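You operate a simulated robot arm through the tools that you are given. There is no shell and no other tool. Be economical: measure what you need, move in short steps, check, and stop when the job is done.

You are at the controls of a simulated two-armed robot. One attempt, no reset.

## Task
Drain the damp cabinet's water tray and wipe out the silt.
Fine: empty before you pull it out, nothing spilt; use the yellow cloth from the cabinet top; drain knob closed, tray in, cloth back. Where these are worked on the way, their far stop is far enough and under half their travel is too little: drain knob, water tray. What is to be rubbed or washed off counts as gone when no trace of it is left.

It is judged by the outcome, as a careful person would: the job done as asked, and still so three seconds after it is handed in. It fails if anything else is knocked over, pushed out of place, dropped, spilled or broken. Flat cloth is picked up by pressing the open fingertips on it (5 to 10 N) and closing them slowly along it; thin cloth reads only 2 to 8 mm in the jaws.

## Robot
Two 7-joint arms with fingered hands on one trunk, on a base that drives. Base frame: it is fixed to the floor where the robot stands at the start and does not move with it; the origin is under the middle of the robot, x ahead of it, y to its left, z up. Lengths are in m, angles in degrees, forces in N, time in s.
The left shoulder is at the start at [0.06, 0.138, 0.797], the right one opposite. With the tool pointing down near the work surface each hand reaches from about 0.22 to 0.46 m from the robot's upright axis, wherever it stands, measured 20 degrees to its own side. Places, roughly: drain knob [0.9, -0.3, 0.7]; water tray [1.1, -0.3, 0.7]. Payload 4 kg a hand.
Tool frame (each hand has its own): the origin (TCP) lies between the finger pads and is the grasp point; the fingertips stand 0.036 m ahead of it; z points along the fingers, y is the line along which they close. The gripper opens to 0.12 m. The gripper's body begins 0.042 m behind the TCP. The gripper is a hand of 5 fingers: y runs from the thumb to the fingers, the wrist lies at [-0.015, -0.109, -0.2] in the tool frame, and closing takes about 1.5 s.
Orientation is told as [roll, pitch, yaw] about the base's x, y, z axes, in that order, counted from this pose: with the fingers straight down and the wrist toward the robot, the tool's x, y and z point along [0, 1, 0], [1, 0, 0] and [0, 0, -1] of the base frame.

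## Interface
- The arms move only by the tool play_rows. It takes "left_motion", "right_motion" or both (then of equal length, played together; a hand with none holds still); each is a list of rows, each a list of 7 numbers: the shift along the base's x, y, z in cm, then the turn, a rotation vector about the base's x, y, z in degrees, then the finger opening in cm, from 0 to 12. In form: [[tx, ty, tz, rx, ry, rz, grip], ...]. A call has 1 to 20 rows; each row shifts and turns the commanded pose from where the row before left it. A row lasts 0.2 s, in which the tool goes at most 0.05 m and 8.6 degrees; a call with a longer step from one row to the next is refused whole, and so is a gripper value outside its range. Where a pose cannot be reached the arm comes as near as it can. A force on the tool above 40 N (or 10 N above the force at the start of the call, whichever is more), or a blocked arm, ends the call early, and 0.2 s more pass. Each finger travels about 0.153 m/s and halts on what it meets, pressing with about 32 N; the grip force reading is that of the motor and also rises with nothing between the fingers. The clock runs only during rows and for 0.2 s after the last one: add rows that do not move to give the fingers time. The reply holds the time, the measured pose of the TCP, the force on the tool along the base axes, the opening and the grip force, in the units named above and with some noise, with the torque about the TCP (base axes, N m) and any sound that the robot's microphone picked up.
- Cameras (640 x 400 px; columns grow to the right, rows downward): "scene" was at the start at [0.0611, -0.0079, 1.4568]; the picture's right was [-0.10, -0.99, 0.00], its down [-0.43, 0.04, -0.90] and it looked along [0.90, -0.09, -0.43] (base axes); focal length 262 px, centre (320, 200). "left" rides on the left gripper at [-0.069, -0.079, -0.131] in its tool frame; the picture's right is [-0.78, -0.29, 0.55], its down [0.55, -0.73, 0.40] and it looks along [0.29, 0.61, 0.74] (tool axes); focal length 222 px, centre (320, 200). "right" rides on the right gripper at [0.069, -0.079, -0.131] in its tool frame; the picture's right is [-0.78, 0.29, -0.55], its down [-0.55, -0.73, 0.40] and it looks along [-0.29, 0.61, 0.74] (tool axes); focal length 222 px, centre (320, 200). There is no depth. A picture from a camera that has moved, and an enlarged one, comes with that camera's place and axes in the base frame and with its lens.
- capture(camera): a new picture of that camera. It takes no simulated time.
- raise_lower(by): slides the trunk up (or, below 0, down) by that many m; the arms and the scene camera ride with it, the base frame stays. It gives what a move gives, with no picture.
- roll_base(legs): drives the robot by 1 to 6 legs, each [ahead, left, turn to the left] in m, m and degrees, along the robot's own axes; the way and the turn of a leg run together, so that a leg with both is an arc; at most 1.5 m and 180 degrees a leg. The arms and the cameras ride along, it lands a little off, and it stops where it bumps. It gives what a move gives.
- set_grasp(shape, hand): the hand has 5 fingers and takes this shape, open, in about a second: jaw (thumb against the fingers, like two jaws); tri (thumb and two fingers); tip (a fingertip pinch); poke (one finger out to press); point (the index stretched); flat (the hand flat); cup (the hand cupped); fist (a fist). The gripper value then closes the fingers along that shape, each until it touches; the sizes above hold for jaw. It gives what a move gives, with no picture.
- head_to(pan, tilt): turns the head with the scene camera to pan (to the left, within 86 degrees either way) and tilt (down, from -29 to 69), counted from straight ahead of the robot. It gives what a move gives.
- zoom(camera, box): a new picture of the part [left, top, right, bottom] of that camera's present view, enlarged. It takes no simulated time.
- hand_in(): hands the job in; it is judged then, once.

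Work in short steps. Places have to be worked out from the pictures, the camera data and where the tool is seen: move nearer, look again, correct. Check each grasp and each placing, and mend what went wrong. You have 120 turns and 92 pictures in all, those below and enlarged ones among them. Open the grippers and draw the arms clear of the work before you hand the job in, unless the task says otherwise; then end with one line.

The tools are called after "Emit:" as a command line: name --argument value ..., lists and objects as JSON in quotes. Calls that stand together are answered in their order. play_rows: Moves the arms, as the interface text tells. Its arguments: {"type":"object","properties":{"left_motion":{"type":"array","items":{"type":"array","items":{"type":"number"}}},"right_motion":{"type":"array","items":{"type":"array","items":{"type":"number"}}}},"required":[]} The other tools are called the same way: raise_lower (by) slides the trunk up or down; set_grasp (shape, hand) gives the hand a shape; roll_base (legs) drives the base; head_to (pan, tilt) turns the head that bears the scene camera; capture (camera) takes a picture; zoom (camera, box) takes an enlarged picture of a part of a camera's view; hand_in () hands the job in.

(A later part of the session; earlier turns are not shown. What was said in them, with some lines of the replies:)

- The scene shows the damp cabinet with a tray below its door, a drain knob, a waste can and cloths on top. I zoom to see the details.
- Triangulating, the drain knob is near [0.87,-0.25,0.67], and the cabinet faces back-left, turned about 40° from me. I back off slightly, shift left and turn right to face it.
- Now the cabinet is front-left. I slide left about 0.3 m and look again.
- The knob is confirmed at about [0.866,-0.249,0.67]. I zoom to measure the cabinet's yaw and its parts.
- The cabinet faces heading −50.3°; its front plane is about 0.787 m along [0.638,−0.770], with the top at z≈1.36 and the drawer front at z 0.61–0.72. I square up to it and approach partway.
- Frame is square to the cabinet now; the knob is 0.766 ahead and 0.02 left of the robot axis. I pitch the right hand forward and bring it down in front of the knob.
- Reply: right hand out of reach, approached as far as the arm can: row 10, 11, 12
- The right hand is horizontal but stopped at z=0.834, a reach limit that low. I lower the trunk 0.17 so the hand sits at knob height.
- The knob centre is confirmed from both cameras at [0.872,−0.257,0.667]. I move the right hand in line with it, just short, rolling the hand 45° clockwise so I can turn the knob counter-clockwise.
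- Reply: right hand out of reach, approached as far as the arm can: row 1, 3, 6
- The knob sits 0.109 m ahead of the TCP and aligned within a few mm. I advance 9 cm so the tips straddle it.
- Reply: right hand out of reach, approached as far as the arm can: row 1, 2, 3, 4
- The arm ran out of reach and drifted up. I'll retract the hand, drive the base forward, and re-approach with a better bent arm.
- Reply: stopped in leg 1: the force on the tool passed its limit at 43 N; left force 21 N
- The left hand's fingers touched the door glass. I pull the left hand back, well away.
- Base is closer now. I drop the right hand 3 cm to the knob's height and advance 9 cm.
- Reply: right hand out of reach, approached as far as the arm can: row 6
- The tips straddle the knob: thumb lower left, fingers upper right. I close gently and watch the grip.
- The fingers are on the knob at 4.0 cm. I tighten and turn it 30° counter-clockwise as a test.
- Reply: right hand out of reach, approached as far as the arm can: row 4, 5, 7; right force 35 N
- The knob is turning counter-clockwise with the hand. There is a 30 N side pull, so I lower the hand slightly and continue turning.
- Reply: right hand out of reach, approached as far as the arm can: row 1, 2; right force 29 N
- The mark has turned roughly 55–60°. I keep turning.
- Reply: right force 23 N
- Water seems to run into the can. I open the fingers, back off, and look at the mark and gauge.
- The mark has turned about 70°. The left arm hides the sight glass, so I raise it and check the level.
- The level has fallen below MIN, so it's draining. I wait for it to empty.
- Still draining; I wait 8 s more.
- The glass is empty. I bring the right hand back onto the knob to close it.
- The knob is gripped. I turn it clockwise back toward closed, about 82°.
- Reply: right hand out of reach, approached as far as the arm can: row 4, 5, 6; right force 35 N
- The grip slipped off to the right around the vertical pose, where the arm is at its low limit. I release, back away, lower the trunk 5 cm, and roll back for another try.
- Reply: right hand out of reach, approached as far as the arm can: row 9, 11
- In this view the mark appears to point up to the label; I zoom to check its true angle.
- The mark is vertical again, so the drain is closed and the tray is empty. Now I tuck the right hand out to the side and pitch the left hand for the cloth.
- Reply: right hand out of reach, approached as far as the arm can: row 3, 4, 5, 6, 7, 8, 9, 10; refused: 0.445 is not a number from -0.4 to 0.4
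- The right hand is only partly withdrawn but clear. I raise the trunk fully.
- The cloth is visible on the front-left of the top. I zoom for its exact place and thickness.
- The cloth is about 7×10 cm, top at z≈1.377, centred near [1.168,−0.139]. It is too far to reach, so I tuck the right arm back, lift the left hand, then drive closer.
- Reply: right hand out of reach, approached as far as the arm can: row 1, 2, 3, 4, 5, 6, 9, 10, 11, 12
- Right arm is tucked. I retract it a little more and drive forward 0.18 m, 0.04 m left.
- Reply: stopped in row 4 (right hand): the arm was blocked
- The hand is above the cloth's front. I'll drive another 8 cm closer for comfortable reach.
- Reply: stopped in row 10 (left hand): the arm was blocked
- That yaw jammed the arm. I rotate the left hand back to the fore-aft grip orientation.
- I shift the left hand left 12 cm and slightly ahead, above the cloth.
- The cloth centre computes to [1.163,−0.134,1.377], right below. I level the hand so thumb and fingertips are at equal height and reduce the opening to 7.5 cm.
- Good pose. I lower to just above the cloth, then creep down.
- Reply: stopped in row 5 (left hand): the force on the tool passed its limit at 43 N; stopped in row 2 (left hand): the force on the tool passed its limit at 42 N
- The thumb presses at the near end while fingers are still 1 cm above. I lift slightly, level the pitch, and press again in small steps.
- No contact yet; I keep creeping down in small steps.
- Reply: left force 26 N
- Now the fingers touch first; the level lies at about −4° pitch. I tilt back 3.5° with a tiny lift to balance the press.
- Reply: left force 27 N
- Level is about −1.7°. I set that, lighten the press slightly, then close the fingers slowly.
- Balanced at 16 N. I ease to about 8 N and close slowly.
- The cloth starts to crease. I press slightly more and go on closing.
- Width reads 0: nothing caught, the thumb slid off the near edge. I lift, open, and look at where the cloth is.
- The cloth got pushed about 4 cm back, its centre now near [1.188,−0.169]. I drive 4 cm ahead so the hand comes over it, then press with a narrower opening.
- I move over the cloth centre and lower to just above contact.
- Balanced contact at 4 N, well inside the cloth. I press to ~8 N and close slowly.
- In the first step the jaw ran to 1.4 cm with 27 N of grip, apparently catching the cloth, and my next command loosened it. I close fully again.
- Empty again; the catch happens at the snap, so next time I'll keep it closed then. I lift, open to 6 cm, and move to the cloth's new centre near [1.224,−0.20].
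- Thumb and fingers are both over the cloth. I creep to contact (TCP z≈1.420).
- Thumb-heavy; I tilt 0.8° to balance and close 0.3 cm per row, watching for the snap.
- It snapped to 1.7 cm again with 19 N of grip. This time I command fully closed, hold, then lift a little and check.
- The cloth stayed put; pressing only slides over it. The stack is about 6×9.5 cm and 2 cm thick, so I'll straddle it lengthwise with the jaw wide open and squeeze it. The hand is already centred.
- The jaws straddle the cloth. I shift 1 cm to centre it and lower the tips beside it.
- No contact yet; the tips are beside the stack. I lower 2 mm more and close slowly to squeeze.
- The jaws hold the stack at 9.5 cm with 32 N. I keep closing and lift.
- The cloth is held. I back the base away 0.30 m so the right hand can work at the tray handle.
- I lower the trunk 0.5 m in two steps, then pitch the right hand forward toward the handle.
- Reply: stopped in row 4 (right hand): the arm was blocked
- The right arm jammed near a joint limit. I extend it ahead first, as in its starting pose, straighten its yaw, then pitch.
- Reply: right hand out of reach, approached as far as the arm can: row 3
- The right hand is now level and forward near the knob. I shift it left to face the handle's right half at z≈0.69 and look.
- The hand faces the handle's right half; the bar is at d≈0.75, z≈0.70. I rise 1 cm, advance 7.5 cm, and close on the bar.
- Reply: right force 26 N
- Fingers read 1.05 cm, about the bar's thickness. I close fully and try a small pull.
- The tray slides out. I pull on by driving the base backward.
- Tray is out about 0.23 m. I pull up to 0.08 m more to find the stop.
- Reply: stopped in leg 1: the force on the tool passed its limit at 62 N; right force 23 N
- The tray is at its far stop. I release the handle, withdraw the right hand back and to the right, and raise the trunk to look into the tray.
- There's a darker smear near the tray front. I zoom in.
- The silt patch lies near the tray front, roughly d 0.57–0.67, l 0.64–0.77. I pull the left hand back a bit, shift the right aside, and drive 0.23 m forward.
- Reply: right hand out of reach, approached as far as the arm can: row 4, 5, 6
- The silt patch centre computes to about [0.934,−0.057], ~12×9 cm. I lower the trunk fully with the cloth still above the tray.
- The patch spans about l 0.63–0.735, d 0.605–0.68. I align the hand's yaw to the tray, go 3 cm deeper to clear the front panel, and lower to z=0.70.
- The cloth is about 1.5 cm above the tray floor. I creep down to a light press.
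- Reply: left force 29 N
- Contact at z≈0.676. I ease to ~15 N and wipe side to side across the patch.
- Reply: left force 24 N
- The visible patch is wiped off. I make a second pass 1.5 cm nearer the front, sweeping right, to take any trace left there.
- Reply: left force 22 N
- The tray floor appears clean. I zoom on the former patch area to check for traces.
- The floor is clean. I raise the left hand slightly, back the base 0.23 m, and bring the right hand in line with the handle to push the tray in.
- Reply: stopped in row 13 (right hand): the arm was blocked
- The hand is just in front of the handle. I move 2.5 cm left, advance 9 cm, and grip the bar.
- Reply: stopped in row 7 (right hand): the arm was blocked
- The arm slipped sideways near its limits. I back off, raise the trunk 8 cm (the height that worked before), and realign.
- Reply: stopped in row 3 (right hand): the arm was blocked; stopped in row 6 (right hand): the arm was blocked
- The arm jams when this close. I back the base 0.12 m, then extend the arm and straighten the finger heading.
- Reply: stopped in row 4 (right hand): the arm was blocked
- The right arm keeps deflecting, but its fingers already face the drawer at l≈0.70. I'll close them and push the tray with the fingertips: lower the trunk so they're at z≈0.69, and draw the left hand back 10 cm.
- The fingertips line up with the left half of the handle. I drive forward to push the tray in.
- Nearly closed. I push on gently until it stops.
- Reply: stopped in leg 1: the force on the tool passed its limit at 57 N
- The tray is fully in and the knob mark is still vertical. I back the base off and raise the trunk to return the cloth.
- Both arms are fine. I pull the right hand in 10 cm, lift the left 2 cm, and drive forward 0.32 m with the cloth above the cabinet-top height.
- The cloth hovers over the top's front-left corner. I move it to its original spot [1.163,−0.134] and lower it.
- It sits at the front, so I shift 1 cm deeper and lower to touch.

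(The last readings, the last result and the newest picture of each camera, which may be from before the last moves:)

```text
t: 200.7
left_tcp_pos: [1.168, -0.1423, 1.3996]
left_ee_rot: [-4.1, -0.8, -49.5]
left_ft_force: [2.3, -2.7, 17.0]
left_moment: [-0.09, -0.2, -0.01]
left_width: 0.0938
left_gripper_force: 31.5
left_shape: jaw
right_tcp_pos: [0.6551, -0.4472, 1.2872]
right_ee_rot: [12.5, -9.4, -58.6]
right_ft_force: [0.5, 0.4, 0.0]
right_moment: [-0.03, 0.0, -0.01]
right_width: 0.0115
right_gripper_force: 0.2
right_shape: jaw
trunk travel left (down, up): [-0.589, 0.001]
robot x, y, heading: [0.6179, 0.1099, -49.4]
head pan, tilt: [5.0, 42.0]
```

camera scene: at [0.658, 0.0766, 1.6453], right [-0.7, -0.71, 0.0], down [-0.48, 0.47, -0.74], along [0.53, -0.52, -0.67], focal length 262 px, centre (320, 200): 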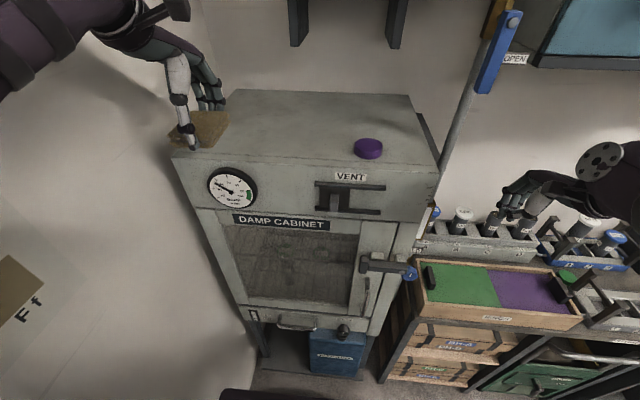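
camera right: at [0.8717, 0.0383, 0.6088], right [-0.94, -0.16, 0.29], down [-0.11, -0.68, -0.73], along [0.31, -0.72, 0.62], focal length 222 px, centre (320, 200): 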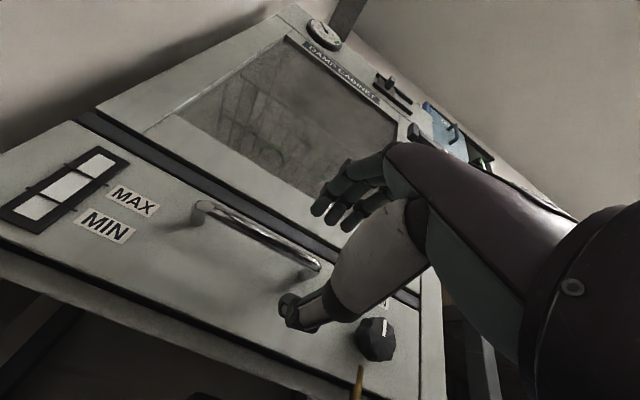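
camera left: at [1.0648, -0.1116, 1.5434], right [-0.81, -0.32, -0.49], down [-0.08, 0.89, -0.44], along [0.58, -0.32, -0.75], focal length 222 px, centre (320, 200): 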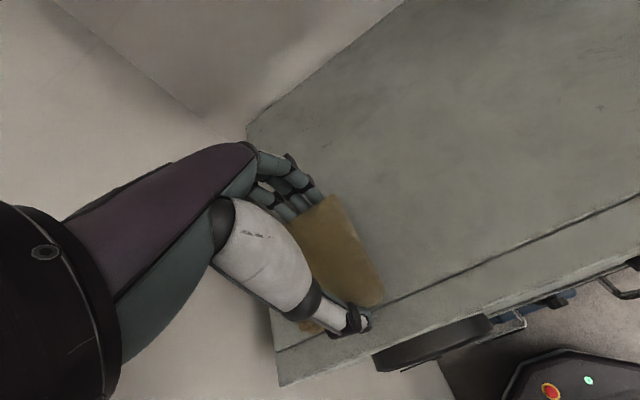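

The cloth rests on the top. I ease off 2 mm, open the hand, and lift straight up.

Emit:
play_rows --left_motion '[[0, 0, 0.15, 0, 0, 0, 8], [0, 0, 0, 0, 0, 0, 10], [0, 0, 0, 0, 0, 0, 11], [0, 0, 0, 0, 0, 0, 12], [0, 0, 0, 0, 0, 0, 12], [0, 0, 1, 0, 0, 0, 12], [0, 0, 1.5, 0, 0, 0, 12], [0, 0, 2, 0, 0, 0, 12], [0, 0, 2, 0, 0, 0, 12], [0, 0, 1, 0, 0, 0, 12], [0, 0, 0, 0, 0, 0, 12]]'

Emit:
capture --camera "left"

```text
t: 203.1
left_tcp_pos: [1.1663, -0.1417, 1.4734]
left_ee_rot: [-4.0, -0.3, -49.4]
left_ft_force: [0.4, 0.3, 0.7]
left_moment: [0.0, 0.02, 0.01]
left_width: 0.1194
left_gripper_force: 0.0
left_shape: jaw
right_tcp_pos: [0.6543, -0.4473, 1.2859]
right_ee_rot: [12.4, -9.4, -58.6]
right_ft_force: [-0.6, -0.6, -0.5]
right_moment: [-0.02, 0.03, 0.03]
right_width: 0.0122
right_gripper_force: 0.1
right_shape: jaw
trunk travel left (down, up): [-0.589, 0.001]
robot x, y, heading: [0.621, 0.1088, -49.5]
head pan, tilt: [5.0, 42.0]
```

```text
5 pictures are left
camera left: at [1.0704, -0.1195, 1.6094], right [-0.81, -0.32, -0.49], down [-0.08, 0.89, -0.44], along [0.58, -0.32, -0.75], focal length 222 px, centre (320, 200)
```

left: 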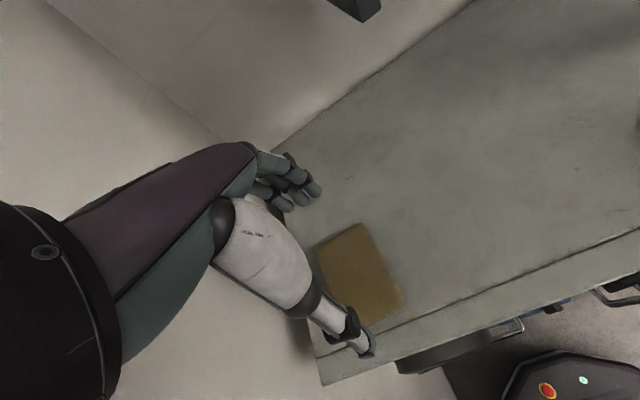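

The cloth lies back on the cabinet top. I back the robot away with both hands open and check everything.

Emit:
roll_base --legs '[[-0.4, 0, 0]]'

Emit:
play_rows --right_motion '[[0, 0, 0, 0, 0, 0, 10], [0, 0, 0, 0, 0, 0, 10], [0, 0, 0, 0, 0, 0, 10], [0, 0, 0, 0, 0, 0, 10]]'

Emit:
capture --camera "scene"

```text
t: 205.6
left_tcp_pos: [0.906, 0.1649, 1.4742]
left_ee_rot: [-4.1, -0.4, -49.6]
left_ft_force: [-1.7, -0.4, -0.3]
left_moment: [-0.02, -0.02, 0.0]
left_width: 0.1196
left_gripper_force: 0.0
left_shape: jaw
right_tcp_pos: [0.3944, -0.1405, 1.2871]
right_ee_rot: [12.5, -9.4, -58.5]
right_ft_force: [0.1, 0.9, -0.3]
right_moment: [0.0, -0.02, -0.02]
right_width: 0.013
right_gripper_force: 0.1
right_shape: jaw
trunk travel left (down, up): [-0.589, 0.001]
robot x, y, heading: [0.3569, 0.4171, -49.7]
head pan, tilt: [5.0, 42.0]
```

```text
t: 206.6
left_tcp_pos: [0.9058, 0.1654, 1.4736]
left_ee_rot: [-4.1, -0.5, -49.4]
left_ft_force: [0.0, -0.6, 0.3]
left_moment: [-0.01, -0.01, 0.05]
left_width: 0.1198
left_gripper_force: 0.1
left_shape: jaw
right_tcp_pos: [0.3934, -0.1419, 1.2866]
right_ee_rot: [12.5, -9.5, -58.5]
right_ft_force: [-0.3, -0.4, 0.3]
right_moment: [0.02, 0.02, 0.04]
right_width: 0.0999
right_gripper_force: 0.1
right_shape: jaw
trunk travel left (down, up): [-0.589, 0.001]
robot x, y, heading: [0.3579, 0.4201, -49.7]
head pan, tilt: [5.0, 42.0]
```

```text
4 pictures are left
camera scene: at [0.3962, 0.3838, 1.6453], right [-0.7, -0.71, 0.0], down [-0.48, 0.47, -0.74], along [0.53, -0.52, -0.67], focal length 262 px, centre (320, 200)
```

scene: 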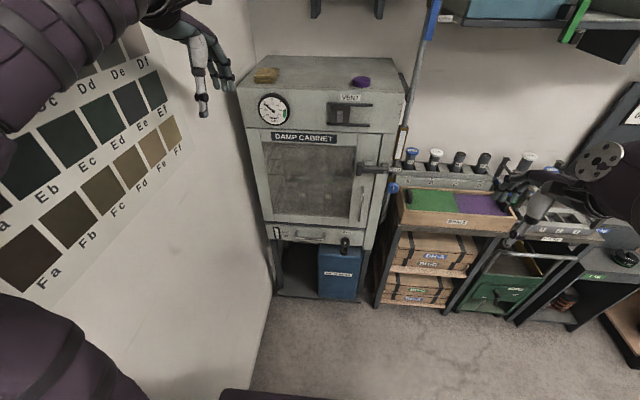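

I zoom on the tray front to confirm it is fully closed and the knob is shut.

Emit:
zoom --camera "scene" --box '[256, 200, 400, 290]'

```text
4.44 times, centred on (328, 245) of scene
camera zoom: at [0.3962, 0.3838, 1.6453], right [-0.7, -0.71, 0.0], down [-0.48, 0.47, -0.74], along [0.53, -0.52, -0.67], focal length 1166 px, centre (284, 0)
```

zoom: 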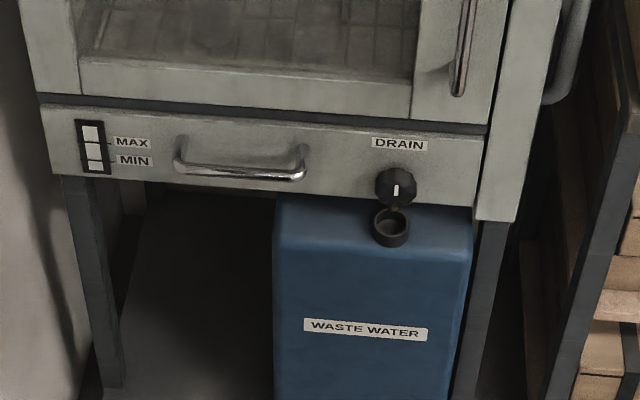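

Tray flush, gauge empty, knob mark vertical, cloth back on top, both hands open and clear. I hand in.

Emit:
hand_in

```text
The job is handed in.
```

I drained the water tray into the can and wiped out the silt; the last close-up of the tray floor showed no trace. The drain knob is closed, the tray is fully in and the yellow cloth is back on the cabinet top. I saw nothing spilt, but early on the left hand touched the cabinet's glass door at 43 N; I saw no damage in the later pictures.
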